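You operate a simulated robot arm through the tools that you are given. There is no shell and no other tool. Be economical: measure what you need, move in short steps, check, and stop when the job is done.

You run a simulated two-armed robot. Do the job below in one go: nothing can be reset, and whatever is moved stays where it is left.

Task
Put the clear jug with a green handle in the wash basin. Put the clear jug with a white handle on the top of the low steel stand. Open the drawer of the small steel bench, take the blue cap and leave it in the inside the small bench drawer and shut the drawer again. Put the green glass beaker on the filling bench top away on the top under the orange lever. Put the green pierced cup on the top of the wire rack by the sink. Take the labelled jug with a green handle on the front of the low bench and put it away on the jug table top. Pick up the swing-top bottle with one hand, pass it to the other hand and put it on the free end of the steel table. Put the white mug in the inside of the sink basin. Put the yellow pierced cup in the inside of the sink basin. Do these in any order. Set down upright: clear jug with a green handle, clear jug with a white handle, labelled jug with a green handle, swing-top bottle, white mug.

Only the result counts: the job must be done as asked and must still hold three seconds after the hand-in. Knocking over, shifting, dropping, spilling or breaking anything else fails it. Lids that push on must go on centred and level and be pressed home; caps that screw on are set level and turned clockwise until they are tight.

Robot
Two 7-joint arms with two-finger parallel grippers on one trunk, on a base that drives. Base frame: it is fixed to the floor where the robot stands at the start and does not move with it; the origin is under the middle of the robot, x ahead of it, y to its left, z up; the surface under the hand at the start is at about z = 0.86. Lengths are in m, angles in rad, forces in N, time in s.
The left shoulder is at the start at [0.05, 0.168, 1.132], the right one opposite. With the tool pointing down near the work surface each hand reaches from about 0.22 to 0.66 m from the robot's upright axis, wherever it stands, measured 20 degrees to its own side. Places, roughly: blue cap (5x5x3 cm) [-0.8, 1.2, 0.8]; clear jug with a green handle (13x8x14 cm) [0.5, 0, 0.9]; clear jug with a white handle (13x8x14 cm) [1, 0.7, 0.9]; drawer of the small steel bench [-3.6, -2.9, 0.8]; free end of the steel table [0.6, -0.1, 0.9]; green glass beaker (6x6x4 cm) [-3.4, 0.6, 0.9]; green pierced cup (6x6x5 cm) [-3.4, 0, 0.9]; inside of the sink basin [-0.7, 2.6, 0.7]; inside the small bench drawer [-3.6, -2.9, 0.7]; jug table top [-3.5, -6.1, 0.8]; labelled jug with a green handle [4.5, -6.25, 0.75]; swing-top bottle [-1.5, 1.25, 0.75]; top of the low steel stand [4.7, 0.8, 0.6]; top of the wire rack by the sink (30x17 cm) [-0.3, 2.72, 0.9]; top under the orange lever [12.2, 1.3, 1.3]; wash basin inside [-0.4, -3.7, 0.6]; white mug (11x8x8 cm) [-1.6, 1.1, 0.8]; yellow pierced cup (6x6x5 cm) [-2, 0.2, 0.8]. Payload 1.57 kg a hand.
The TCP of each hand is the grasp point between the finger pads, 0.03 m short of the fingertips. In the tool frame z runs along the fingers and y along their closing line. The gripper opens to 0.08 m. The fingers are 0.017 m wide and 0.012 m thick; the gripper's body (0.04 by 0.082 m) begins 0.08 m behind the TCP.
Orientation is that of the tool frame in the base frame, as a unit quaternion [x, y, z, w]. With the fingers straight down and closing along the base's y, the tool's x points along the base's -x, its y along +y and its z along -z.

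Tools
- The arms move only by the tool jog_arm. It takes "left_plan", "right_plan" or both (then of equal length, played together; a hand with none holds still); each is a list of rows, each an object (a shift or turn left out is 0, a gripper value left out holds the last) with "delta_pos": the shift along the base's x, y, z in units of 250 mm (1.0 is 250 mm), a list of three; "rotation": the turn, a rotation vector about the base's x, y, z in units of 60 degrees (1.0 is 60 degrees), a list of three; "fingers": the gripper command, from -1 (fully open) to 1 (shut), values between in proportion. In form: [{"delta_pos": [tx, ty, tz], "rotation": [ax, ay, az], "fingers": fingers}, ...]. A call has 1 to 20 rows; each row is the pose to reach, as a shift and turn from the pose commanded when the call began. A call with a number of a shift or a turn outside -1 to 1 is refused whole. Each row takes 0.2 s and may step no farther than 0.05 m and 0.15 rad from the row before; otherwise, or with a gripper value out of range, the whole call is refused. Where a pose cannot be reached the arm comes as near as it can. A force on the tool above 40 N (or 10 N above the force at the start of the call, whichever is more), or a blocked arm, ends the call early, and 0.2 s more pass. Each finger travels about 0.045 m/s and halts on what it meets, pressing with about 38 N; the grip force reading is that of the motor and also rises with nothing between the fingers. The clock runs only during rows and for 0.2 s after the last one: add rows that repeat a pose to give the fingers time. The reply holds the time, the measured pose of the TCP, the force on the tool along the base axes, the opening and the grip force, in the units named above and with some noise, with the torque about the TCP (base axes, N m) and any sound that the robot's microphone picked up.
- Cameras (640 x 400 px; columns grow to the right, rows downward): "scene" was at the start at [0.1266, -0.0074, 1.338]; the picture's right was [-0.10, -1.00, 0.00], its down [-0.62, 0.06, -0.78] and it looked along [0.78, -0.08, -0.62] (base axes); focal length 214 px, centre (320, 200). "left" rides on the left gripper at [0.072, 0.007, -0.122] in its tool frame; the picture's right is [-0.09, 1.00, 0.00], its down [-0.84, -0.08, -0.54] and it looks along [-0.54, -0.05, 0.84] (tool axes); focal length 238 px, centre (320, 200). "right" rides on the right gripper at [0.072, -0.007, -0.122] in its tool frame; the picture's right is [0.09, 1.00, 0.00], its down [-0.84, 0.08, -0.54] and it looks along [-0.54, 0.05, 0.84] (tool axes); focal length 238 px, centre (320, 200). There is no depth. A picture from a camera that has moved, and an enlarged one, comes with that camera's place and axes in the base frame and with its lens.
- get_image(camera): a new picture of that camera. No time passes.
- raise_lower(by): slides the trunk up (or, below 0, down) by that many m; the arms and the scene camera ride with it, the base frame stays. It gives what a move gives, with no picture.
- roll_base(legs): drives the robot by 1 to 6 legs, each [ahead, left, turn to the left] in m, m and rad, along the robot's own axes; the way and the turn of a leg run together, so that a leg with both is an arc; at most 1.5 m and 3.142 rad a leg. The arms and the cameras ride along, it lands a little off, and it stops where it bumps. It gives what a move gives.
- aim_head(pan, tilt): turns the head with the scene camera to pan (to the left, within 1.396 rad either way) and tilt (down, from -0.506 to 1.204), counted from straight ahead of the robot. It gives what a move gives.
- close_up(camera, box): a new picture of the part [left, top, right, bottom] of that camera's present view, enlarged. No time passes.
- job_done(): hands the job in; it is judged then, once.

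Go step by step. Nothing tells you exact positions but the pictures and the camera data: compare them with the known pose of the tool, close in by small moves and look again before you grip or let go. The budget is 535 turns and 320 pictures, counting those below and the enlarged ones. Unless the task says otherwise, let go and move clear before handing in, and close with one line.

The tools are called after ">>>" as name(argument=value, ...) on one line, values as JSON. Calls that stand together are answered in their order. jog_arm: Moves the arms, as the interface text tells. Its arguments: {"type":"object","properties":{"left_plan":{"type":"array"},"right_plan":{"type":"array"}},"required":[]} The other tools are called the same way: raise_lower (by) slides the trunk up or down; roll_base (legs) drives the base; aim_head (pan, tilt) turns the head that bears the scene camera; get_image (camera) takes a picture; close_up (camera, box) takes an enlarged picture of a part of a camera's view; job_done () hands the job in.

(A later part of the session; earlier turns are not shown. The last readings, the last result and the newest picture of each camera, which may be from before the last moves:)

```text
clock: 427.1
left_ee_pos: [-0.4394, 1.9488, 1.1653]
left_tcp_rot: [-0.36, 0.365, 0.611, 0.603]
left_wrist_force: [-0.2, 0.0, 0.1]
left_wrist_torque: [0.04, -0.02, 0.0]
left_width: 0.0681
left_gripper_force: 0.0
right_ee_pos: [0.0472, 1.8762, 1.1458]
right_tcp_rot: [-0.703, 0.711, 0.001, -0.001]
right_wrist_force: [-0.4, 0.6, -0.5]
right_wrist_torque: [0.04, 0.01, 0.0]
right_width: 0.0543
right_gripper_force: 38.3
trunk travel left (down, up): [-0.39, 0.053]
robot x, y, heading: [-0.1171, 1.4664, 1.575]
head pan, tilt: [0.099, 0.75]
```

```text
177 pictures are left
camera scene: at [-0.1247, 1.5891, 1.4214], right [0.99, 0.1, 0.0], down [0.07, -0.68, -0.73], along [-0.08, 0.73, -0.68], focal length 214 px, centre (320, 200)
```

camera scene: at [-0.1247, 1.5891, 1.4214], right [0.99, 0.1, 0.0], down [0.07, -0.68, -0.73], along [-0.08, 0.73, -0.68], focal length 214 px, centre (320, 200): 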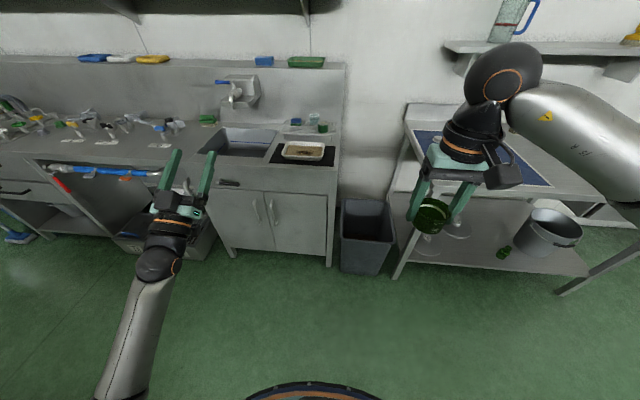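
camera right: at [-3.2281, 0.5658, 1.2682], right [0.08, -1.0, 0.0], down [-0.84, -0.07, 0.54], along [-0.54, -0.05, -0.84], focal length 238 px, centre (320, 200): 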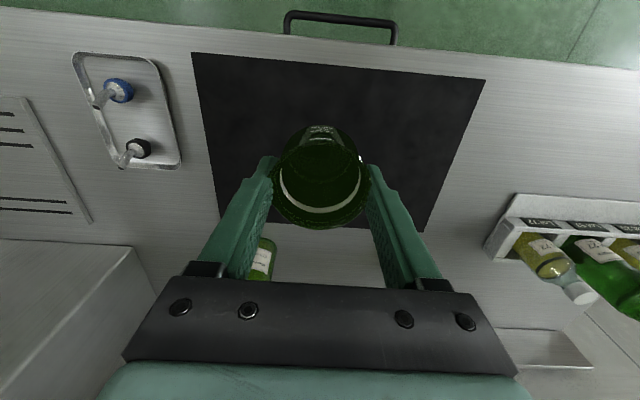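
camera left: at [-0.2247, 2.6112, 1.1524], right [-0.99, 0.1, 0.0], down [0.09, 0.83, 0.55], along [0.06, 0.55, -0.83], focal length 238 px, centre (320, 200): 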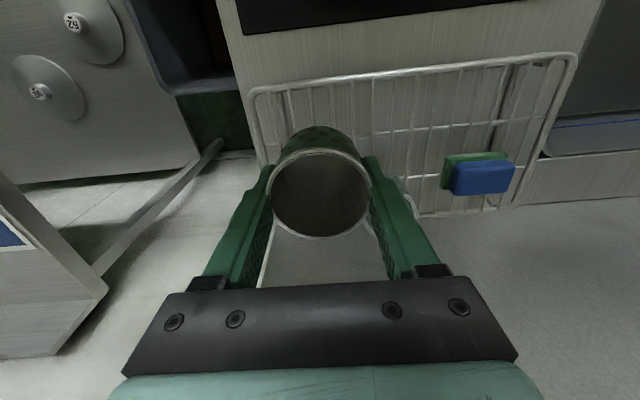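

The elbow hangs low-left. I yaw the fingers right while moving inward, then roll down.

>>> jog_arm(left_plan=[{"rotation": [0, 0, -0.14], "delta_pos": [0.08, 0, 0]}, {"rotation": [0, 0, -0.28], "delta_pos": [0.16, 0, 0]}, {"rotation": [0, 0, -0.42], "delta_pos": [0.24, 0, 0]}, {"rotation": [0, 0, -0.56], "delta_pos": [0.32, 0, 0]}, {"rotation": [0, 0, -0.7], "delta_pos": [0.4, 0, 0.05]}, {"rotation": [0, 0, -0.84], "delta_pos": [0.5, 0, 0.1]}, {"rotation": [0, 0, -0.98], "delta_pos": [0.6, 0, 0.15]}])

>>> jog_arm(left_plan=[{"rotation": [0, 0.14, 0]}, {"rotation": [0, 0.28, 0]}, {"rotation": [0, 0.42, 0]}, {"rotation": [0, 0.56, 0]}, {"rotation": [0, 0.7, 0]}, {"rotation": [0, 0.84, 0]}, {"rotation": [0, 0.98, 0]}])

>>> get_image(camera="scene")

```text
clock: 428.7
left_ee_pos: [-0.2867, 1.9534, 1.2009]
left_tcp_rot: [-0.135, 0.497, 0.234, 0.825]
left_wrist_force: [0.4, -0.1, 0.5]
left_wrist_torque: [-0.01, 0.0, 0.0]
left_width: 0.0679
left_gripper_force: 0.0
right_ee_pos: [0.0476, 1.8774, 1.1448]
right_tcp_rot: [-0.703, 0.712, 0.0, -0.001]
right_wrist_force: [0.0, 0.5, -0.9]
right_wrist_torque: [-0.02, -0.01, 0.01]
right_width: 0.0544
right_gripper_force: 38.2
trunk travel left (down, up): [-0.39, 0.053]
robot x, y, heading: [-0.1119, 1.4697, 1.576]
head pan, tilt: [0.099, 0.75]
```

```text
clock: 430.3
left_ee_pos: [-0.2887, 1.9499, 1.2026]
left_tcp_rot: [-0.002, 0.838, 0.271, 0.474]
left_wrist_force: [0.9, 0.1, -0.2]
left_wrist_torque: [0.02, 0.03, -0.01]
left_width: 0.0682
left_gripper_force: 0.0
right_ee_pos: [0.0463, 1.8753, 1.1453]
right_tcp_rot: [-0.703, 0.712, 0.0, -0.001]
right_wrist_force: [-0.5, 0.6, 0.0]
right_wrist_torque: [-0.03, -0.01, -0.04]
right_width: 0.0542
right_gripper_force: 37.8
trunk travel left (down, up): [-0.39, 0.053]
robot x, y, heading: [-0.1167, 1.4657, 1.576]
head pan, tilt: [0.099, 0.75]
```

```text
176 pictures are left
camera scene: at [-0.1245, 1.589, 1.4214], right [0.99, 0.1, 0.0], down [0.07, -0.68, -0.73], along [-0.08, 0.73, -0.68], focal length 214 px, centre (320, 200)
```

scene: 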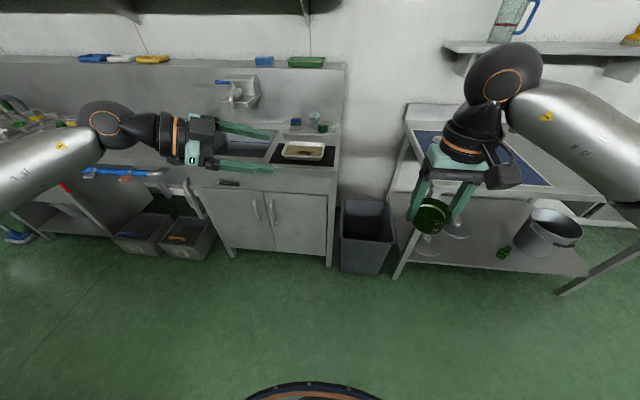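

The forearm now comes from the outside. I finish rolling the fingers down.

>>> jog_arm(left_plan=[{"rotation": [-0.07, 0.12, 0]}, {"rotation": [-0.14, 0.24, 0]}, {"rotation": [-0.21, 0.365, 0]}, {"rotation": [-0.28, 0.485, 0]}, {"rotation": [-0.35, 0.607, 0]}, {"rotation": [-0.42, 0.728, 0]}, {"rotation": [-0.49, 0.85, 0]}, {"rotation": [-0.548, 0.954, 0]}])

```text
clock: 432.1
left_ee_pos: [-0.289, 1.9498, 1.2039]
left_tcp_rot: [-0.003, 1.0, 0.0, 0.001]
left_wrist_force: [0.8, 0.1, -0.3]
left_wrist_torque: [-0.02, 0.0, 0.01]
left_width: 0.0676
left_gripper_force: 0.1
right_ee_pos: [0.0475, 1.8766, 1.1454]
right_tcp_rot: [-0.703, 0.712, 0.0, 0.0]
right_wrist_force: [-0.4, 0.8, -1.0]
right_wrist_torque: [0.0, -0.01, -0.01]
right_width: 0.0541
right_gripper_force: 38.0
trunk travel left (down, up): [-0.39, 0.053]
robot x, y, heading: [-0.119, 1.4621, 1.576]
head pan, tilt: [0.099, 0.75]
```

Now I turn the yaw back to zero and tuck the hand in.

>>> jog_arm(left_plan=[{"rotation": [0, 0, 0.14]}, {"rotation": [0, 0, 0.28]}, {"rotation": [0, 0, 0.42]}, {"rotation": [0, 0, 0.56]}, {"rotation": [0, 0, 0.7]}, {"rotation": [0, 0, 0.84]}, {"rotation": [0, 0, 0.98]}])

>>> jog_arm(left_plan=[{"rotation": [0, 0, 0.14]}, {"rotation": [0, 0, 0.28]}, {"rotation": [0, 0, 0.42]}, {"rotation": [0, 0, 0.52], "delta_pos": [0, -0.1, 0]}, {"rotation": [0, 0, 0.52], "delta_pos": [0, -0.2, 0]}, {"rotation": [0, 0, 0.52], "delta_pos": [0, -0.3, -0.1], "fingers": -1}])

>>> aim_head(pan=0.9, tilt=0.5)

>>> get_image(camera="scene")

```text
clock: 433.7
left_ee_pos: [-0.2998, 1.9716, 1.214]
left_tcp_rot: [-0.489, 0.872, -0.001, 0.003]
left_wrist_force: [-0.1, 0.2, -0.3]
left_wrist_torque: [-0.03, 0.01, -0.01]
left_width: 0.0681
left_gripper_force: 0.0
left hand out of reach, approached as far as the arm can: row 7
right_ee_pos: [0.0465, 1.8766, 1.1447]
right_tcp_rot: [-0.702, 0.712, -0.001, -0.001]
right_wrist_force: [0.3, 0.3, -2.2]
right_wrist_torque: [-0.02, -0.05, 0.0]
right_width: 0.0543
right_gripper_force: 38.2
trunk travel left (down, up): [-0.39, 0.053]
robot x, y, heading: [-0.1188, 1.4661, 1.575]
head pan, tilt: [0.099, 0.75]
```

```text
clock: 435.1
left_ee_pos: [-0.3855, 2.0339, 1.2571]
left_tcp_rot: [-0.68, 0.733, -0.005, -0.007]
left_wrist_force: [-0.5, 0.4, 0.0]
left_wrist_torque: [0.0, 0.02, 0.0]
left_width: 0.0801
left_gripper_force: 0.1
left hand out of reach, approached as far as the arm can: row 1, 2, 3, 4, 5, 6
right_ee_pos: [0.0466, 1.8763, 1.1455]
right_tcp_rot: [-0.703, 0.712, -0.001, 0.0]
right_wrist_force: [0.2, -0.5, -0.5]
right_wrist_torque: [0.03, -0.02, -0.02]
right_width: 0.0541
right_gripper_force: 37.7
trunk travel left (down, up): [-0.39, 0.053]
robot x, y, heading: [-0.1157, 1.4649, 1.575]
head pan, tilt: [0.099, 0.75]
```

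```text
clock: 436.3
left_ee_pos: [-0.3844, 2.0346, 1.2579]
left_tcp_rot: [-0.679, 0.734, -0.004, -0.008]
left_wrist_force: [0.9, -0.2, -0.5]
left_wrist_torque: [-0.02, 0.0, -0.01]
left_width: 0.0798
left_gripper_force: 0.0
right_ee_pos: [0.0466, 1.8765, 1.1457]
right_tcp_rot: [-0.703, 0.711, 0.0, 0.001]
right_wrist_force: [0.2, 0.3, -0.9]
right_wrist_torque: [0.02, 0.01, -0.01]
right_width: 0.0543
right_gripper_force: 37.8
trunk travel left (down, up): [-0.39, 0.053]
robot x, y, heading: [-0.1135, 1.4637, 1.577]
head pan, tilt: [0.901, 0.499]
```

```text
175 pictures are left
camera scene: at [-0.1877, 1.5628, 1.4434], right [0.62, 0.79, 0.0], down [0.38, -0.3, -0.88], along [-0.69, 0.54, -0.48], focal length 214 px, centre (320, 200)
```

scene: 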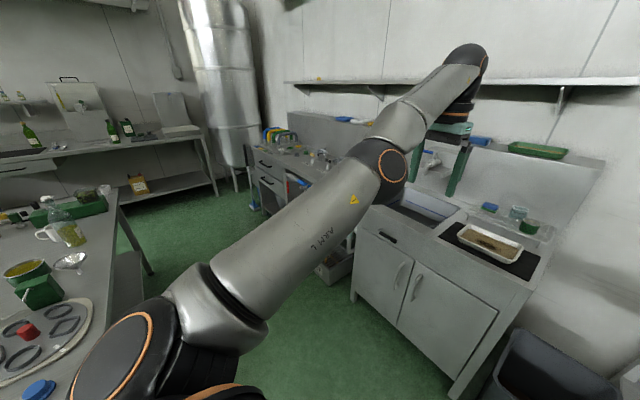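

The wrist hit its yaw limit in that direction. I turn the other way around instead: back first.

>>> jog_arm(left_plan=[{"rotation": [0, 0, -0.14], "delta_pos": [0.05, -0.05, -0.03]}, {"rotation": [0, 0, -0.28], "delta_pos": [0.1, -0.1, -0.06]}, {"rotation": [0, 0, -0.42], "delta_pos": [0.2, -0.15, -0.1]}, {"rotation": [0, 0, -0.56], "delta_pos": [0.3, -0.2, -0.15]}, {"rotation": [0, 0, -0.7], "delta_pos": [0.38, -0.25, -0.2]}, {"rotation": [0, 0, -0.84], "delta_pos": [0.38, -0.34, -0.2]}, {"rotation": [0, 0, -0.98], "delta_pos": [0.38, -0.34, -0.2]}])

>>> get_image(camera="scene")

```text
clock: 437.9
left_ee_pos: [-0.2876, 1.9473, 1.2085]
left_tcp_rot: [-0.231, 0.973, 0.0, -0.009]
left_wrist_force: [0.3, 0.3, 0.1]
left_wrist_torque: [0.01, -0.02, -0.01]
left_width: 0.08
left_gripper_force: 0.0
left hand out of reach, approached as far as the arm can: row 1, 2
right_ee_pos: [0.0462, 1.8761, 1.1466]
right_tcp_rot: [-0.703, 0.712, 0.0, 0.0]
right_wrist_force: [0.1, 0.2, 0.1]
right_wrist_torque: [-0.05, 0.02, -0.02]
right_width: 0.0542
right_gripper_force: 38.2
trunk travel left (down, up): [-0.39, 0.053]
robot x, y, heading: [-0.1176, 1.462, 1.579]
head pan, tilt: [0.901, 0.499]
```

```text
174 pictures are left
camera scene: at [-0.1878, 1.5632, 1.4433], right [0.62, 0.79, 0.0], down [0.38, -0.3, -0.88], along [-0.69, 0.54, -0.48], focal length 214 px, centre (320, 200)
```

scene: 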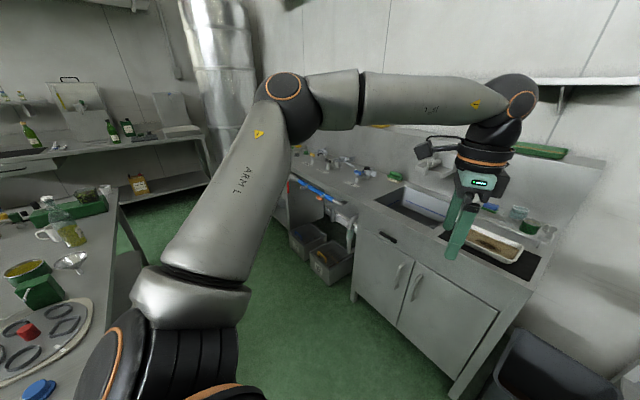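

Proper outer posture again. I keep turning negative to unwind the wrist.

>>> jog_arm(left_plan=[{"rotation": [0, 0, -0.14]}, {"rotation": [0, 0, -0.28]}, {"rotation": [0, 0, -0.42]}, {"rotation": [0, 0, -0.56]}, {"rotation": [0, 0, -0.7]}, {"rotation": [0, 0, -0.84]}, {"rotation": [0, 0, -0.98]}])

>>> jog_arm(left_plan=[{"rotation": [0, 0, -0.14]}, {"rotation": [0, 0, -0.28]}, {"rotation": [0, 0, -0.42]}, {"rotation": [0, 0, -0.56]}, {"rotation": [0, 0, -0.7]}, {"rotation": [0, 0, -0.84]}, {"rotation": [0, 0, -0.98]}])

>>> jog_arm(left_plan=[{"rotation": [0, 0, -0.14]}, {"rotation": [0, 0, -0.28]}, {"rotation": [0, 0, -0.42]}, {"rotation": [0, 0, -0.56]}, {"rotation": [0, 0, -0.7]}, {"rotation": [0, 0, -0.84]}, {"rotation": [0, 0, -0.98]}])

>>> jog_arm(left_plan=[{"rotation": [0, 0, -0.14]}, {"rotation": [0, 0, -0.28]}, {"rotation": [0, 0, -0.42]}, {"rotation": [0, 0, -0.56]}, {"rotation": [0, 0, -0.7]}, {"rotation": [0, 0, -0.84]}, {"rotation": [0, 0, -0.98]}])

```text
clock: 439.5
left_ee_pos: [-0.2882, 1.9471, 1.209]
left_tcp_rot: [0.277, 0.961, 0.005, -0.009]
left_wrist_force: [-0.2, 0.0, 0.4]
left_wrist_torque: [0.01, 0.01, -0.01]
left_width: 0.08
left_gripper_force: 0.0
right_ee_pos: [0.0472, 1.8762, 1.1453]
right_tcp_rot: [-0.703, 0.711, 0.0, 0.0]
right_wrist_force: [-0.3, 0.1, -0.6]
right_wrist_torque: [0.0, 0.02, 0.06]
right_width: 0.0542
right_gripper_force: 38.0
trunk travel left (down, up): [-0.39, 0.053]
robot x, y, heading: [-0.1154, 1.4635, 1.575]
head pan, tilt: [0.901, 0.499]
```

```text
clock: 441.1
left_ee_pos: [-0.2887, 1.9468, 1.21]
left_tcp_rot: [0.713, 0.701, 0.007, -0.005]
left_wrist_force: [0.1, 0.3, -0.7]
left_wrist_torque: [-0.03, -0.01, 0.03]
left_width: 0.0798
left_gripper_force: 0.0
right_ee_pos: [0.0477, 1.8762, 1.1443]
right_tcp_rot: [-0.703, 0.711, -0.001, 0.0]
right_wrist_force: [0.6, -0.9, -1.1]
right_wrist_torque: [-0.02, -0.02, 0.0]
right_width: 0.0538
right_gripper_force: 38.5
trunk travel left (down, up): [-0.39, 0.053]
robot x, y, heading: [-0.1153, 1.4661, 1.577]
head pan, tilt: [0.901, 0.499]
```

```text
clock: 442.7
left_ee_pos: [-0.2869, 1.9459, 1.2104]
left_tcp_rot: [0.965, 0.261, 0.009, -0.001]
left_wrist_force: [-0.1, -1.1, 0.5]
left_wrist_torque: [-0.01, 0.0, 0.02]
left_width: 0.08
left_gripper_force: 0.1
right_ee_pos: [0.0463, 1.8757, 1.1457]
right_tcp_rot: [-0.703, 0.711, 0.001, -0.001]
right_wrist_force: [0.5, 0.0, -0.7]
right_wrist_torque: [0.0, 0.0, 0.0]
right_width: 0.0539
right_gripper_force: 38.6
trunk travel left (down, up): [-0.39, 0.053]
robot x, y, heading: [-0.1154, 1.461, 1.582]
head pan, tilt: [0.901, 0.499]
```

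```text
clock: 444.3
left_ee_pos: [-0.2887, 1.9464, 1.2106]
left_tcp_rot: [0.969, -0.246, 0.008, 0.004]
left_wrist_force: [-0.4, 0.6, -1.2]
left_wrist_torque: [-0.01, 0.0, 0.03]
left_width: 0.0801
left_gripper_force: 0.1
right_ee_pos: [0.0488, 1.8758, 1.1455]
right_tcp_rot: [-0.703, 0.712, 0.001, 0.0]
right_wrist_force: [0.8, 0.6, -1.0]
right_wrist_torque: [-0.02, 0.02, -0.03]
right_width: 0.0542
right_gripper_force: 37.9
trunk travel left (down, up): [-0.39, 0.053]
robot x, y, heading: [-0.1166, 1.4627, 1.576]
head pan, tilt: [0.901, 0.499]
```

One more turn to yaw zero, bringing the hand in slightly.

>>> jog_arm(left_plan=[{"rotation": [0, 0, -0.14]}, {"rotation": [0, 0, -0.28]}, {"rotation": [0, 0, -0.42]}, {"rotation": [0, 0, -0.56]}, {"rotation": [0, 0, -0.7]}, {"rotation": [0, 0, -0.84], "delta_pos": [0, -0.1, 0]}, {"rotation": [0, 0, -0.98], "delta_pos": [0, -0.2, 0]}, {"rotation": [0, 0, -1.0], "delta_pos": [0, -0.28, 0]}])

>>> get_image(camera="scene")

```text
clock: 446.1
left_ee_pos: [-0.2894, 1.8745, 1.2094]
left_tcp_rot: [0.716, -0.698, 0.005, 0.008]
left_wrist_force: [0.0, -0.3, 0.5]
left_wrist_torque: [0.04, -0.02, -0.02]
left_width: 0.08
left_gripper_force: 0.1
right_ee_pos: [0.0461, 1.875, 1.1448]
right_tcp_rot: [-0.703, 0.711, 0.0, 0.0]
right_wrist_force: [0.1, 0.2, 0.2]
right_wrist_torque: [0.0, 0.02, 0.0]
right_width: 0.054
right_gripper_force: 38.5
trunk travel left (down, up): [-0.39, 0.053]
robot x, y, heading: [-0.1155, 1.4629, 1.577]
head pan, tilt: [0.901, 0.499]
```

```text
173 pictures are left
camera scene: at [-0.1879, 1.5624, 1.4434], right [0.62, 0.79, 0.0], down [0.38, -0.3, -0.88], along [-0.69, 0.54, -0.48], focal length 214 px, centre (320, 200)
```

scene: 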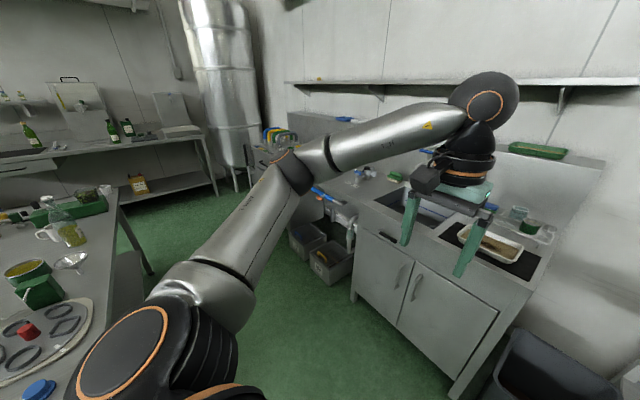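

The left arm is back to normal. I zoom on the table to the left to see mug, bottle and cap.

>>> close_up(camera="scene", box=[0, 170, 160, 400])

```text
1.74 times, centred on (80, 285) of scene
camera zoom: at [-0.1879, 1.5624, 1.4434], right [0.62, 0.79, 0.0], down [0.38, -0.3, -0.88], along [-0.69, 0.54, -0.48], focal length 373 px, centre (737, 52)
```

zoom: 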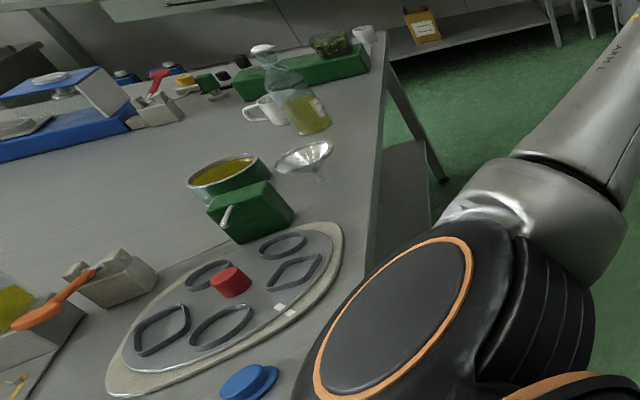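

I drive west along the aisle and turn south to face the mug and bottle.

>>> roll_base(legs=[[0.29, 0, 0], [0, 0, 1.565], [1.4, 0, 0]])

>>> aim_head(pan=0.9, tilt=0.6)

>>> get_image(camera="scene")

```text
clock: 458.5
left_ee_pos: [-1.9256, 1.5531, 1.2098]
left_tcp_rot: [1.0, 0.021, 0.009, 0.0]
left_wrist_force: [0.6, 0.6, 0.7]
left_wrist_torque: [0.0, 0.02, 0.01]
left_width: 0.08
left_gripper_force: 0.0
right_ee_pos: [-1.9335, 1.8892, 1.1441]
right_tcp_rot: [1.0, 0.002, 0.0, 0.0]
right_wrist_force: [-0.2, -0.5, 0.3]
right_wrist_torque: [0.0, 0.01, 0.0]
right_width: 0.0545
right_gripper_force: 38.5
trunk travel left (down, up): [-0.39, 0.053]
robot x, y, heading: [-1.5218, 1.7307, -3.119]
head pan, tilt: [0.901, 0.499]
```

```text
clock: 459.2
left_ee_pos: [-1.9259, 1.5537, 1.2121]
left_tcp_rot: [1.0, 0.022, 0.009, 0.001]
left_wrist_force: [-0.8, -0.2, 0.9]
left_wrist_torque: [0.01, 0.0, -0.03]
left_width: 0.0802
left_gripper_force: 0.0
right_ee_pos: [-1.933, 1.8888, 1.1457]
right_tcp_rot: [1.0, 0.001, 0.0, 0.0]
right_wrist_force: [0.2, 0.0, 0.1]
right_wrist_torque: [0.01, -0.03, -0.02]
right_width: 0.0542
right_gripper_force: 37.9
trunk travel left (down, up): [-0.39, 0.053]
robot x, y, heading: [-1.5174, 1.7326, -3.119]
head pan, tilt: [0.901, 0.6]
```

```text
171 pictures are left
camera scene: at [-1.6118, 1.6619, 1.4343], right [-0.8, 0.6, 0.0], down [0.34, 0.45, -0.83], along [-0.5, -0.66, -0.56], focal length 214 px, centre (320, 200)
```

scene: 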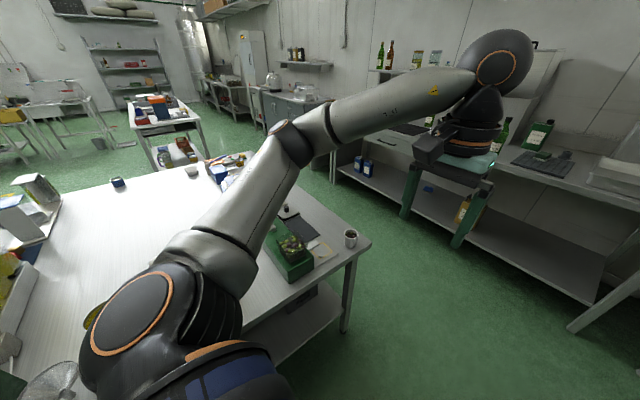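

I turn left to face south.

>>> roll_base(legs=[[0, 0, 1.55]])

>>> aim_head(pan=0.0, tilt=0.75)

>>> get_image(camera="scene")

>>> get_image(camera="right")

```text
clock: 463.4
left_ee_pos: [-1.3481, 1.3233, 1.2094]
left_tcp_rot: [0.698, 0.716, 0.007, -0.005]
left_wrist_force: [0.0, 0.5, 0.1]
left_wrist_torque: [-0.01, -0.04, -0.02]
left_width: 0.0802
left_gripper_force: 0.1
right_ee_pos: [-1.6848, 1.321, 1.1454]
right_tcp_rot: [0.713, 0.702, 0.0, -0.001]
right_wrist_force: [0.4, -0.1, -0.5]
right_wrist_torque: [0.01, -0.02, -0.01]
right_width: 0.0539
right_gripper_force: 37.8
trunk travel left (down, up): [-0.39, 0.053]
robot x, y, heading: [-1.5193, 1.7334, -1.572]
head pan, tilt: [0.901, 0.6]
```

```text
clock: 464.6
left_ee_pos: [-1.3479, 1.3225, 1.2108]
left_tcp_rot: [0.698, 0.716, 0.008, -0.005]
left_wrist_force: [-0.5, -0.7, -0.6]
left_wrist_torque: [0.01, 0.01, 0.03]
left_width: 0.0799
left_gripper_force: 0.1
right_ee_pos: [-1.6833, 1.3226, 1.1459]
right_tcp_rot: [0.712, 0.702, 0.0, 0.0]
right_wrist_force: [-0.5, 0.8, -0.7]
right_wrist_torque: [-0.02, -0.03, 0.0]
right_width: 0.0543
right_gripper_force: 38.2
trunk travel left (down, up): [-0.39, 0.053]
robot x, y, heading: [-1.5193, 1.7359, -1.571]
head pan, tilt: [0.0, 0.75]
```

```text
170 pictures are left
camera scene: at [-1.518, 1.6101, 1.4214], right [-1.0, 0.0, 0.0], down [0.0, 0.68, -0.73], along [0.0, -0.73, -0.68], focal length 214 px, centre (320, 200)
```

scene: 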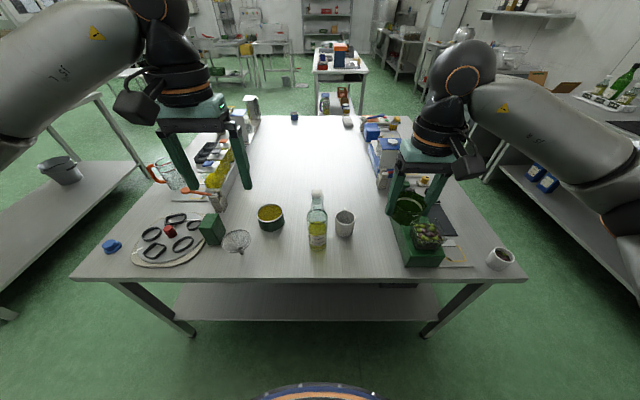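

```text
169 pictures are left
camera right: at [-1.6894, 1.3921, 1.2681], right [1.0, 0.08, 0.0], down [0.06, -0.84, 0.54], along [0.04, -0.54, -0.84], focal length 238 px, centre (320, 200)
```

right: 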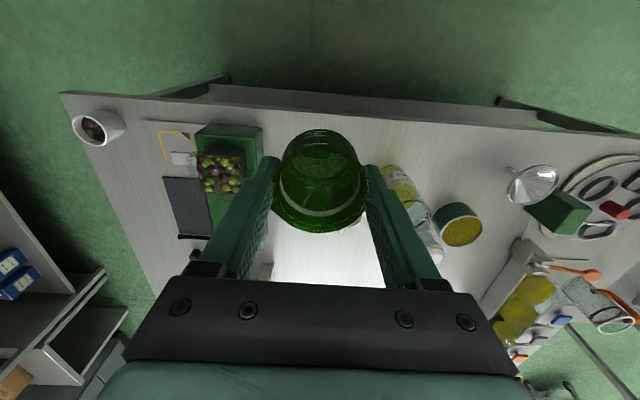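

I zoom in on the mug, bottle and surroundings.

>>> close_up(camera="scene", box=[240, 170, 400, 270])

>>> close_up(camera="scene", box=[270, 90, 430, 190])

```text
4.00 times, centred on (320, 220) of scene
camera zoom: at [-1.518, 1.6101, 1.4214], right [-1.0, 0.0, 0.0], down [0.0, 0.68, -0.73], along [0.0, -0.73, -0.68], focal length 858 px, centre (320, 120)
```

zoom: 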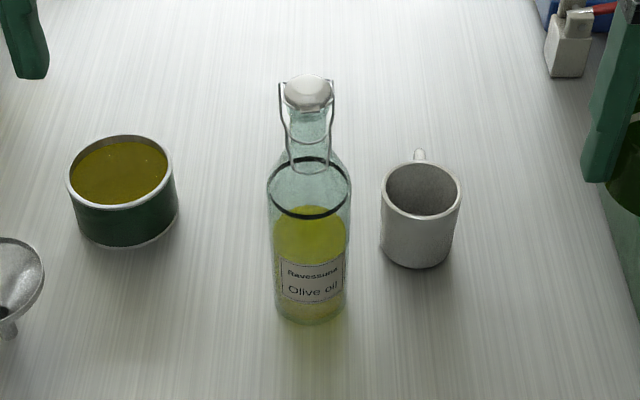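

```text
4.00 times, centred on (350, 140) of scene
camera zoom: at [-1.518, 1.6101, 1.4214], right [-1.0, 0.0, 0.0], down [0.0, 0.68, -0.73], along [0.0, -0.73, -0.68], focal length 858 px, centre (200, 440)
```

zoom: 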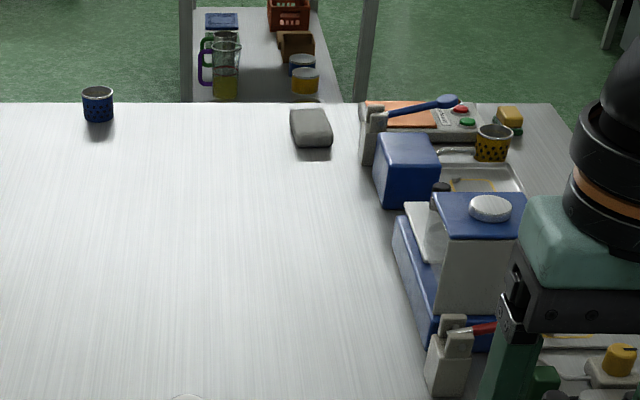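

The mug is empty, standing beside the oil bottle with its handle away. I'll grip its west wall with the left hand. I shift west and slightly closer, then look through the left camera.

>>> roll_base(legs=[[0, -0.3, 0], [0.1, 0, 0]])

>>> get_image(camera="left")

>>> get_image(camera="scene")

```text
clock: 468.4
left_ee_pos: [-1.635, 1.2227, 1.2097]
left_tcp_rot: [0.698, 0.716, 0.008, -0.006]
left_wrist_force: [0.1, -0.3, -0.3]
left_wrist_torque: [0.03, 0.0, 0.0]
left_width: 0.0802
left_gripper_force: 0.1
right_ee_pos: [-1.9712, 1.2201, 1.145]
right_tcp_rot: [0.712, 0.702, 0.0, 0.0]
right_wrist_force: [0.4, -1.0, -1.4]
right_wrist_torque: [0.04, -0.05, 0.0]
right_width: 0.054
right_gripper_force: 37.8
trunk travel left (down, up): [-0.39, 0.053]
robot x, y, heading: [-1.8087, 1.6331, -1.568]
head pan, tilt: [0.0, 0.75]
```

```text
166 pictures are left
camera left: at [-1.6308, 1.2912, 1.3348], right [1.0, -0.07, 0.0], down [-0.06, -0.85, 0.53], along [-0.03, -0.53, -0.85], focal length 238 px, centre (320, 200)
```

left: 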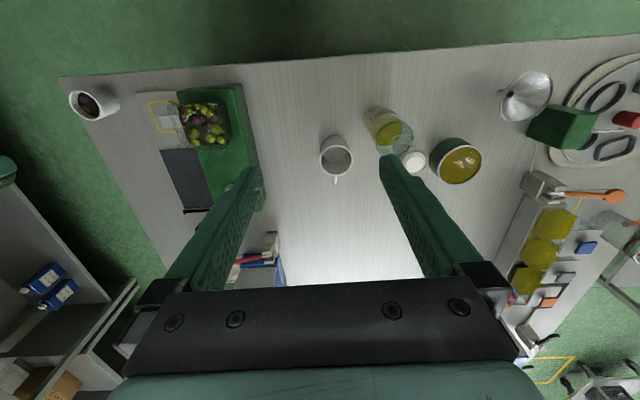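

```text
165 pictures are left
camera scene: at [-1.8054, 1.5092, 1.4213], right [-1.0, 0.0, 0.0], down [0.0, 0.68, -0.73], along [0.0, -0.73, -0.68], focal length 214 px, centre (320, 200)
```

scene: 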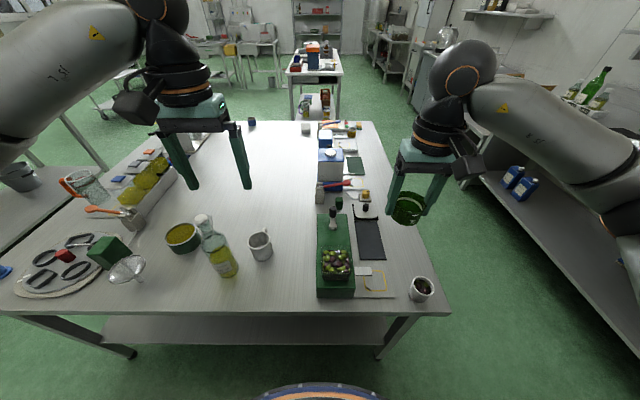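

Mug centre at about (-1.606, 1.077), rim z≈0.835 (table ≈0.755). I position the left hand over the west wall and descend partway.

>>> jog_arm(left_plan=[{"delta_pos": [-0.01, -0.15, 0], "fingers": -0.25}, {"delta_pos": [-0.02, -0.3, -0.05]}, {"delta_pos": [-0.03, -0.45, -0.1]}, {"delta_pos": [-0.032, -0.583, -0.2]}, {"delta_pos": [-0.032, -0.583, -0.38]}, {"delta_pos": [-0.032, -0.583, -0.56]}, {"delta_pos": [-0.032, -0.583, -0.74]}, {"delta_pos": [-0.032, -0.583, -0.92]}, {"delta_pos": [-0.032, -0.583, -1.0]}])

>>> get_image(camera="left")

>>> close_up(camera="scene", box=[160, 180, 360, 305])

```text
clock: 470.4
left_ee_pos: [-1.6398, 1.0761, 0.958]
left_tcp_rot: [0.697, 0.717, 0.008, -0.005]
left_wrist_force: [0.3, -1.1, 0.2]
left_wrist_torque: [0.0, 0.0, 0.0]
left_width: 0.0498
left_gripper_force: 0.1
right_ee_pos: [-1.9714, 1.2215, 1.1452]
right_tcp_rot: [0.712, 0.702, 0.0, 0.0]
right_wrist_force: [0.3, 0.2, -0.5]
right_wrist_torque: [-0.02, 0.0, 0.01]
right_width: 0.0542
right_gripper_force: 38.4
trunk travel left (down, up): [-0.39, 0.053]
robot x, y, heading: [-1.8062, 1.6294, -1.566]
head pan, tilt: [0.0, 0.75]
```

```text
164 pictures are left
camera left: at [-1.6351, 1.1456, 1.0846], right [1.0, -0.07, 0.0], down [-0.06, -0.85, 0.53], along [-0.03, -0.53, -0.85], focal length 238 px, centre (320, 200)
```

left: 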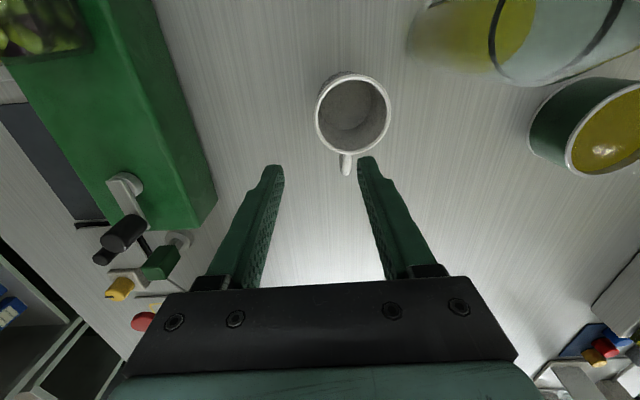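

```text
3.20 times, centred on (260, 242) of scene
camera zoom: at [-1.8054, 1.5102, 1.4214], right [-1.0, 0.0, 0.0], down [0.0, 0.68, -0.73], along [0.0, -0.73, -0.68], focal length 686 px, centre (512, 64)
```

zoom: 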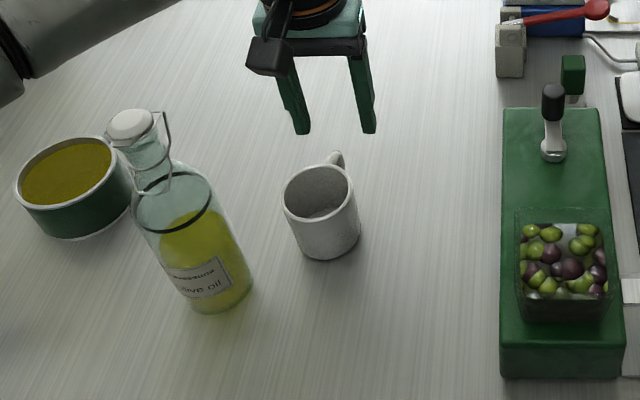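

Refined: centre (-1.604, 1.092). I shift 1.6 cm north and descend straddling the west wall.

>>> jog_arm(left_plan=[{"delta_pos": [0, 0.064, 0]}, {"delta_pos": [0, 0.064, -0.15]}, {"delta_pos": [0, 0.064, -0.3]}, {"delta_pos": [0, 0.064, -0.4]}, {"delta_pos": [0, 0.064, -0.4]}])

>>> get_image(camera="left")

```text
clock: 471.6
left_ee_pos: [-1.6439, 1.0915, 0.8614]
left_tcp_rot: [0.698, 0.716, 0.007, -0.004]
left_wrist_force: [-0.5, -0.1, -0.4]
left_wrist_torque: [0.03, -0.01, 0.01]
left_width: 0.05
left_gripper_force: 0.1
right_ee_pos: [-1.9709, 1.2213, 1.1455]
right_tcp_rot: [0.712, 0.702, -0.001, 0.0]
right_wrist_force: [0.1, 0.0, -0.8]
right_wrist_torque: [0.02, 0.02, -0.02]
right_width: 0.0539
right_gripper_force: 37.9
trunk travel left (down, up): [-0.39, 0.053]
robot x, y, heading: [-1.8087, 1.6339, -1.567]
head pan, tilt: [0.0, 0.75]
```

```text
162 pictures are left
camera left: at [-1.6403, 1.1612, 0.9855], right [1.0, -0.07, 0.0], down [-0.06, -0.85, 0.53], along [-0.03, -0.53, -0.85], focal length 238 px, centre (320, 200)
```

left: 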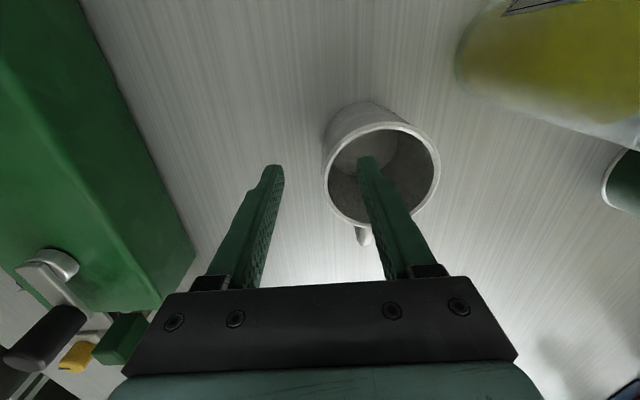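

The inner finger is inside the mug, the outer outside. I go down 4 cm more, close and lift.

>>> jog_arm(left_plan=[{"delta_pos": [0, 0, -0.08]}, {"delta_pos": [0, 0, -0.16]}, {"delta_pos": [0, 0, -0.16], "fingers": 1}, {"delta_pos": [0, 0, -0.16], "fingers": 1}, {"delta_pos": [0, 0, -0.16], "fingers": 1}, {"delta_pos": [0, 0, -0.16], "fingers": 1}])

>>> jog_arm(left_plan=[{"delta_pos": [0, 0, 0.1]}, {"delta_pos": [0, 0, 0.2]}, {"delta_pos": [0, 0, 0.2]}])

>>> get_image(camera="left")

>>> close_up(camera="scene", box=[160, 180, 360, 305])

```text
clock: 473.0
left_ee_pos: [-1.6411, 1.0917, 0.8218]
left_tcp_rot: [0.697, 0.717, 0.008, -0.004]
left_wrist_force: [3.0, 2.4, 5.5]
left_wrist_torque: [0.08, -0.57, 0.14]
left_width: 0.0051
left_gripper_force: 25.4
right_ee_pos: [-1.9722, 1.2212, 1.1446]
right_tcp_rot: [0.712, 0.702, 0.0, 0.0]
right_wrist_force: [-0.3, -0.2, -0.9]
right_wrist_torque: [-0.01, -0.02, 0.01]
right_width: 0.0543
right_gripper_force: 38.2
trunk travel left (down, up): [-0.39, 0.053]
robot x, y, heading: [-1.8143, 1.6327, -1.567]
head pan, tilt: [0.0, 0.75]
```

```text
clock: 473.8
left_ee_pos: [-1.6434, 1.0918, 0.8686]
left_tcp_rot: [0.698, 0.716, 0.008, -0.006]
left_wrist_force: [-0.2, -0.3, -2.1]
left_wrist_torque: [-0.01, 0.03, 0.02]
left_width: 0.0049
left_gripper_force: 25.6
right_ee_pos: [-1.9711, 1.2211, 1.1457]
right_tcp_rot: [0.712, 0.702, 0.0, 0.0]
right_wrist_force: [-0.1, 0.0, -0.7]
right_wrist_torque: [0.0, 0.01, 0.04]
right_width: 0.0538
right_gripper_force: 38.3
trunk travel left (down, up): [-0.39, 0.053]
robot x, y, heading: [-1.8074, 1.6322, -1.569]
head pan, tilt: [0.0, 0.75]
```

```text
161 pictures are left
camera left: at [-1.6396, 1.1613, 0.994], right [1.0, -0.07, 0.0], down [-0.06, -0.85, 0.53], along [-0.03, -0.53, -0.85], focal length 238 px, centre (320, 200)
```

left: 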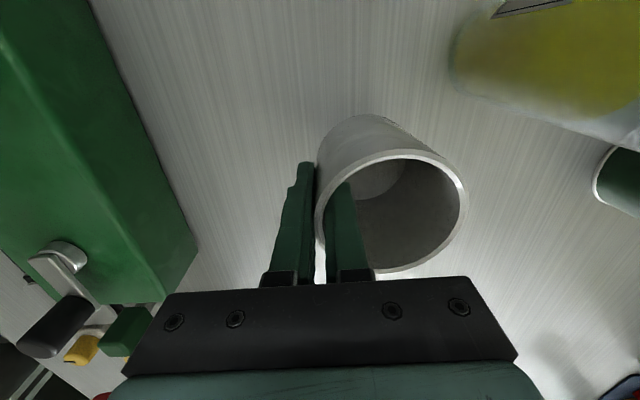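

```text
3.20 times, centred on (260, 242) of scene
camera zoom: at [-1.8053, 1.51, 1.4214], right [-1.0, 0.0, 0.0], down [0.0, 0.68, -0.73], along [0.0, -0.73, -0.68], focal length 686 px, centre (512, 64)
```

zoom: 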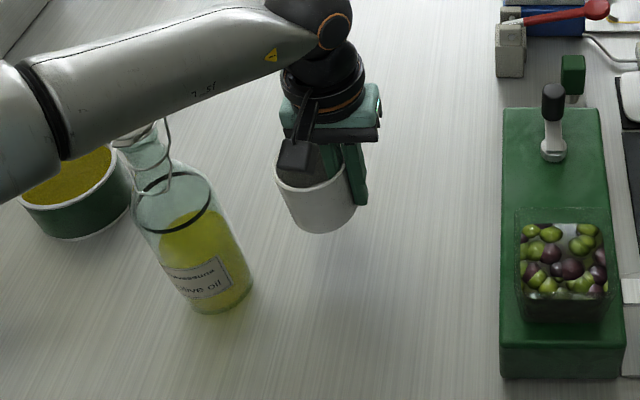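

The mug is held. I raise it high and draw it back, then drive toward the sink.

>>> jog_arm(left_plan=[{"delta_pos": [0, 0, 0.15]}, {"delta_pos": [0, 0, 0.3]}, {"delta_pos": [0, 0, 0.45]}, {"delta_pos": [0, 0, 0.6]}, {"delta_pos": [0, 0, 0.75]}, {"delta_pos": [0, 0.1, 0.9]}, {"delta_pos": [0, 0.25, 1.0]}, {"delta_pos": [0, 0.4, 1.0]}, {"delta_pos": [0, 0.52, 1.0]}])

>>> roll_base(legs=[[-0.12, 0, 0], [0, 0, 1.57], [1.2, 0, 0]])

>>> aim_head(pan=0.5, tilt=0.6)

>>> get_image(camera="scene")

```text
clock: 475.8
left_ee_pos: [-1.6457, 1.2243, 1.118]
left_tcp_rot: [0.697, 0.717, 0.007, -0.005]
left_wrist_force: [0.8, 0.0, -1.1]
left_wrist_torque: [0.01, 0.06, 0.0]
left_width: 0.0048
left_gripper_force: 24.9
right_ee_pos: [-1.9713, 1.2227, 1.1453]
right_tcp_rot: [0.712, 0.703, 0.0, 0.0]
right_wrist_force: [0.2, -0.7, -1.6]
right_wrist_torque: [0.02, 0.0, 0.01]
right_width: 0.0539
right_gripper_force: 38.3
trunk travel left (down, up): [-0.39, 0.053]
robot x, y, heading: [-1.8067, 1.6288, -1.567]
head pan, tilt: [0.0, 0.75]
```

```text
clock: 486.6
left_ee_pos: [-0.1744, 1.8504, 1.1171]
left_tcp_rot: [0.011, 1.0, 0.001, -0.009]
left_wrist_force: [-0.8, 0.3, -1.4]
left_wrist_torque: [-0.08, 0.02, -0.01]
left_width: 0.005
left_gripper_force: 25.0
right_ee_pos: [-0.1867, 1.525, 1.145]
right_tcp_rot: [0.031, 1.0, 0.0, 0.0]
right_wrist_force: [0.4, -0.7, -0.4]
right_wrist_torque: [0.01, 0.02, -0.03]
right_width: 0.054
right_gripper_force: 38.5
trunk travel left (down, up): [-0.39, 0.053]
robot x, y, heading: [-0.5879, 1.7075, -0.04]
head pan, tilt: [0.0, 0.75]
```

```text
clock: 487.5
left_ee_pos: [-0.1736, 1.8503, 1.1184]
left_tcp_rot: [0.011, 1.0, 0.002, -0.009]
left_wrist_force: [0.4, -0.8, -1.2]
left_wrist_torque: [-0.06, 0.01, 0.0]
left_width: 0.0047
left_gripper_force: 25.7
right_ee_pos: [-0.1862, 1.5247, 1.1451]
right_tcp_rot: [0.031, 1.0, 0.0, -0.001]
right_wrist_force: [-0.1, 0.3, -0.2]
right_wrist_torque: [0.01, 0.0, -0.02]
right_width: 0.0541
right_gripper_force: 37.2
trunk travel left (down, up): [-0.39, 0.053]
robot x, y, heading: [-0.5908, 1.7104, -0.044]
head pan, tilt: [0.499, 0.6]
```

```text
159 pictures are left
camera scene: at [-0.4682, 1.7471, 1.4343], right [0.44, -0.9, 0.0], down [-0.51, -0.25, -0.82], along [0.74, 0.36, -0.57], focal length 214 px, centre (320, 200)
```

scene: 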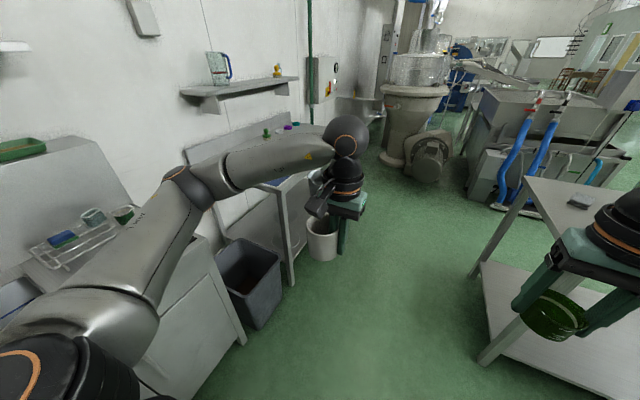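

Now turn north and approach the basin.

>>> roll_base(legs=[[0, 0, 1.61], [0.28, -0.05, 0]])

>>> aim_head(pan=0.15, tilt=0.8)

>>> get_image(camera="scene")

>>> get_image(camera="left")

```text
clock: 493.4
left_ee_pos: [-0.7056, 2.3913, 1.1174]
left_tcp_rot: [0.719, -0.694, 0.006, 0.008]
left_wrist_force: [0.1, -0.5, -1.9]
left_wrist_torque: [-0.03, -0.03, 0.0]
left_width: 0.0047
left_gripper_force: 24.9
right_ee_pos: [-0.3816, 2.3967, 1.1446]
right_tcp_rot: [-0.705, 0.709, 0.001, 0.001]
right_wrist_force: [-0.6, -0.5, -1.1]
right_wrist_torque: [-0.04, 0.03, 0.02]
right_width: 0.0542
right_gripper_force: 38.1
trunk travel left (down, up): [-0.39, 0.053]
robot x, y, heading: [-0.5431, 1.9814, 1.583]
head pan, tilt: [0.499, 0.6]
```

```text
clock: 494.3
left_ee_pos: [-0.7065, 2.391, 1.1189]
left_tcp_rot: [0.719, -0.695, 0.005, 0.007]
left_wrist_force: [0.0, 0.0, -2.2]
left_wrist_torque: [-0.03, -0.04, -0.01]
left_width: 0.0046
left_gripper_force: 25.7
right_ee_pos: [-0.3799, 2.3962, 1.1458]
right_tcp_rot: [-0.705, 0.709, 0.0, 0.0]
right_wrist_force: [0.8, 0.2, -0.5]
right_wrist_torque: [-0.04, 0.01, 0.0]
right_width: 0.0541
right_gripper_force: 38.0
trunk travel left (down, up): [-0.39, 0.053]
robot x, y, heading: [-0.5449, 1.9808, 1.586]
head pan, tilt: [0.15, 0.799]
```

```text
158 pictures are left
camera scene: at [-0.5544, 2.1054, 1.4174], right [0.99, 0.16, 0.0], down [0.12, -0.71, -0.7], along [-0.11, 0.69, -0.72], focal length 214 px, centre (320, 200)
```

scene: 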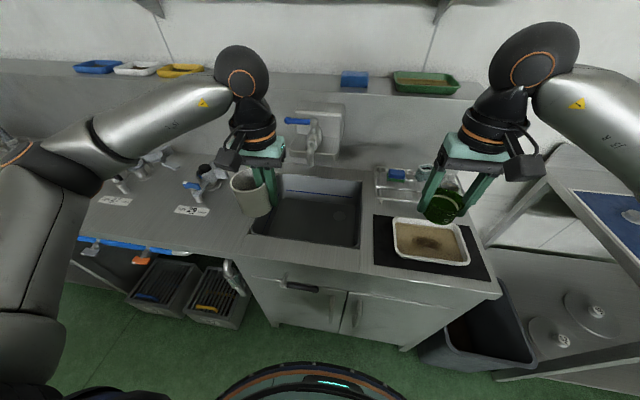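

```text
157 pictures are left
camera left: at [-0.7097, 2.3209, 1.2429], right [-1.0, 0.06, 0.0], down [0.05, 0.85, 0.53], along [0.03, 0.53, -0.85], focal length 238 px, centre (320, 200)
```

left: 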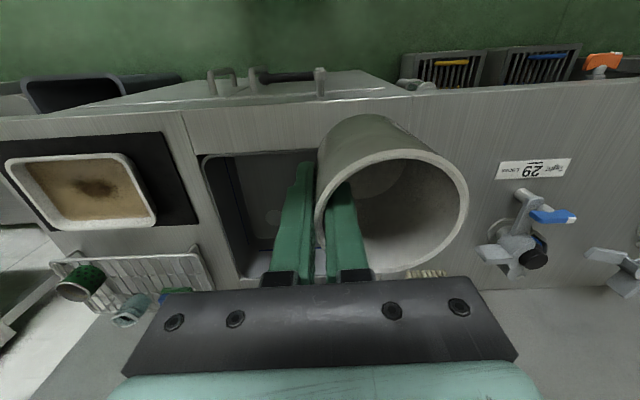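

The basin spans x -0.83..-0.49, y 2.475..2.775. I nudge closer, move the mug over it, and lower the trunk so that the arm stays well bent.

>>> roll_base(legs=[[0.04, 0, 0]])

>>> jog_arm(left_plan=[{"delta_pos": [0, 0.15, 0]}, {"delta_pos": [0, 0.3, 0]}, {"delta_pos": [-0.02, 0.45, 0]}, {"delta_pos": [-0.03, 0.6, 0]}])

>>> raise_lower(by=-0.15)

>>> get_image(camera="scene")

>>> get_image(camera="left")

```text
clock: 495.2
left_ee_pos: [-0.7053, 2.4322, 1.1173]
left_tcp_rot: [0.719, -0.695, 0.006, 0.008]
left_wrist_force: [1.1, 1.2, -1.8]
left_wrist_torque: [-0.05, -0.04, -0.04]
left_width: 0.0047
left_gripper_force: 25.2
right_ee_pos: [-0.3821, 2.4372, 1.1441]
right_tcp_rot: [-0.705, 0.709, 0.0, 0.0]
right_wrist_force: [-0.3, -0.1, -0.9]
right_wrist_torque: [-0.02, -0.02, -0.04]
right_width: 0.0541
right_gripper_force: 37.9
trunk travel left (down, up): [-0.39, 0.053]
robot x, y, heading: [-0.5431, 2.023, 1.58]
head pan, tilt: [0.15, 0.799]
```

```text
clock: 496.2
left_ee_pos: [-0.7097, 2.5838, 1.1149]
left_tcp_rot: [0.719, -0.695, 0.005, 0.007]
left_wrist_force: [0.4, -0.1, -1.7]
left_wrist_torque: [-0.05, -0.06, -0.02]
left_width: 0.005
left_gripper_force: 25.3
right_ee_pos: [-0.3815, 2.4359, 1.1442]
right_tcp_rot: [-0.705, 0.709, 0.001, -0.001]
right_wrist_force: [-0.9, 0.6, -0.8]
right_wrist_torque: [-0.01, 0.03, -0.01]
right_width: 0.0542
right_gripper_force: 37.7
trunk travel left (down, up): [-0.39, 0.053]
robot x, y, heading: [-0.5424, 2.0218, 1.586]
head pan, tilt: [0.15, 0.799]
```

```text
clock: 497.9
left_ee_pos: [-0.7121, 2.583, 0.9645]
left_tcp_rot: [0.72, -0.694, 0.005, 0.008]
left_wrist_force: [0.4, -0.4, -2.0]
left_wrist_torque: [-0.02, -0.07, -0.01]
left_width: 0.0049
left_gripper_force: 25.1
right_ee_pos: [-0.3808, 2.4351, 0.996]
right_tcp_rot: [-0.705, 0.71, 0.0, 0.0]
right_wrist_force: [0.7, -0.6, 0.0]
right_wrist_torque: [-0.03, -0.02, -0.01]
right_width: 0.0543
right_gripper_force: 37.8
trunk travel left (down, up): [-0.24, 0.203]
robot x, y, heading: [-0.5427, 2.0228, 1.579]
head pan, tilt: [0.15, 0.799]
```

```text
156 pictures are left
camera scene: at [-0.5547, 2.1446, 1.2675], right [0.99, 0.16, 0.0], down [0.12, -0.71, -0.7], along [-0.11, 0.69, -0.72], focal length 214 px, centre (320, 200)
```

scene: 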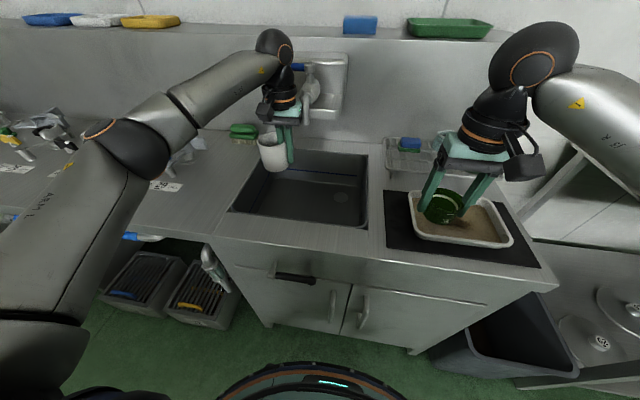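

```text
155 pictures are left
camera left: at [-0.7149, 2.5127, 1.0899], right [-1.0, 0.06, 0.0], down [0.05, 0.85, 0.53], along [0.03, 0.53, -0.85], focal length 238 px, centre (320, 200)
```

left: 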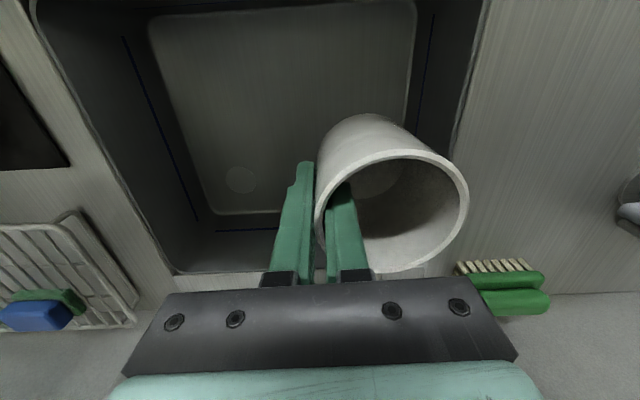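

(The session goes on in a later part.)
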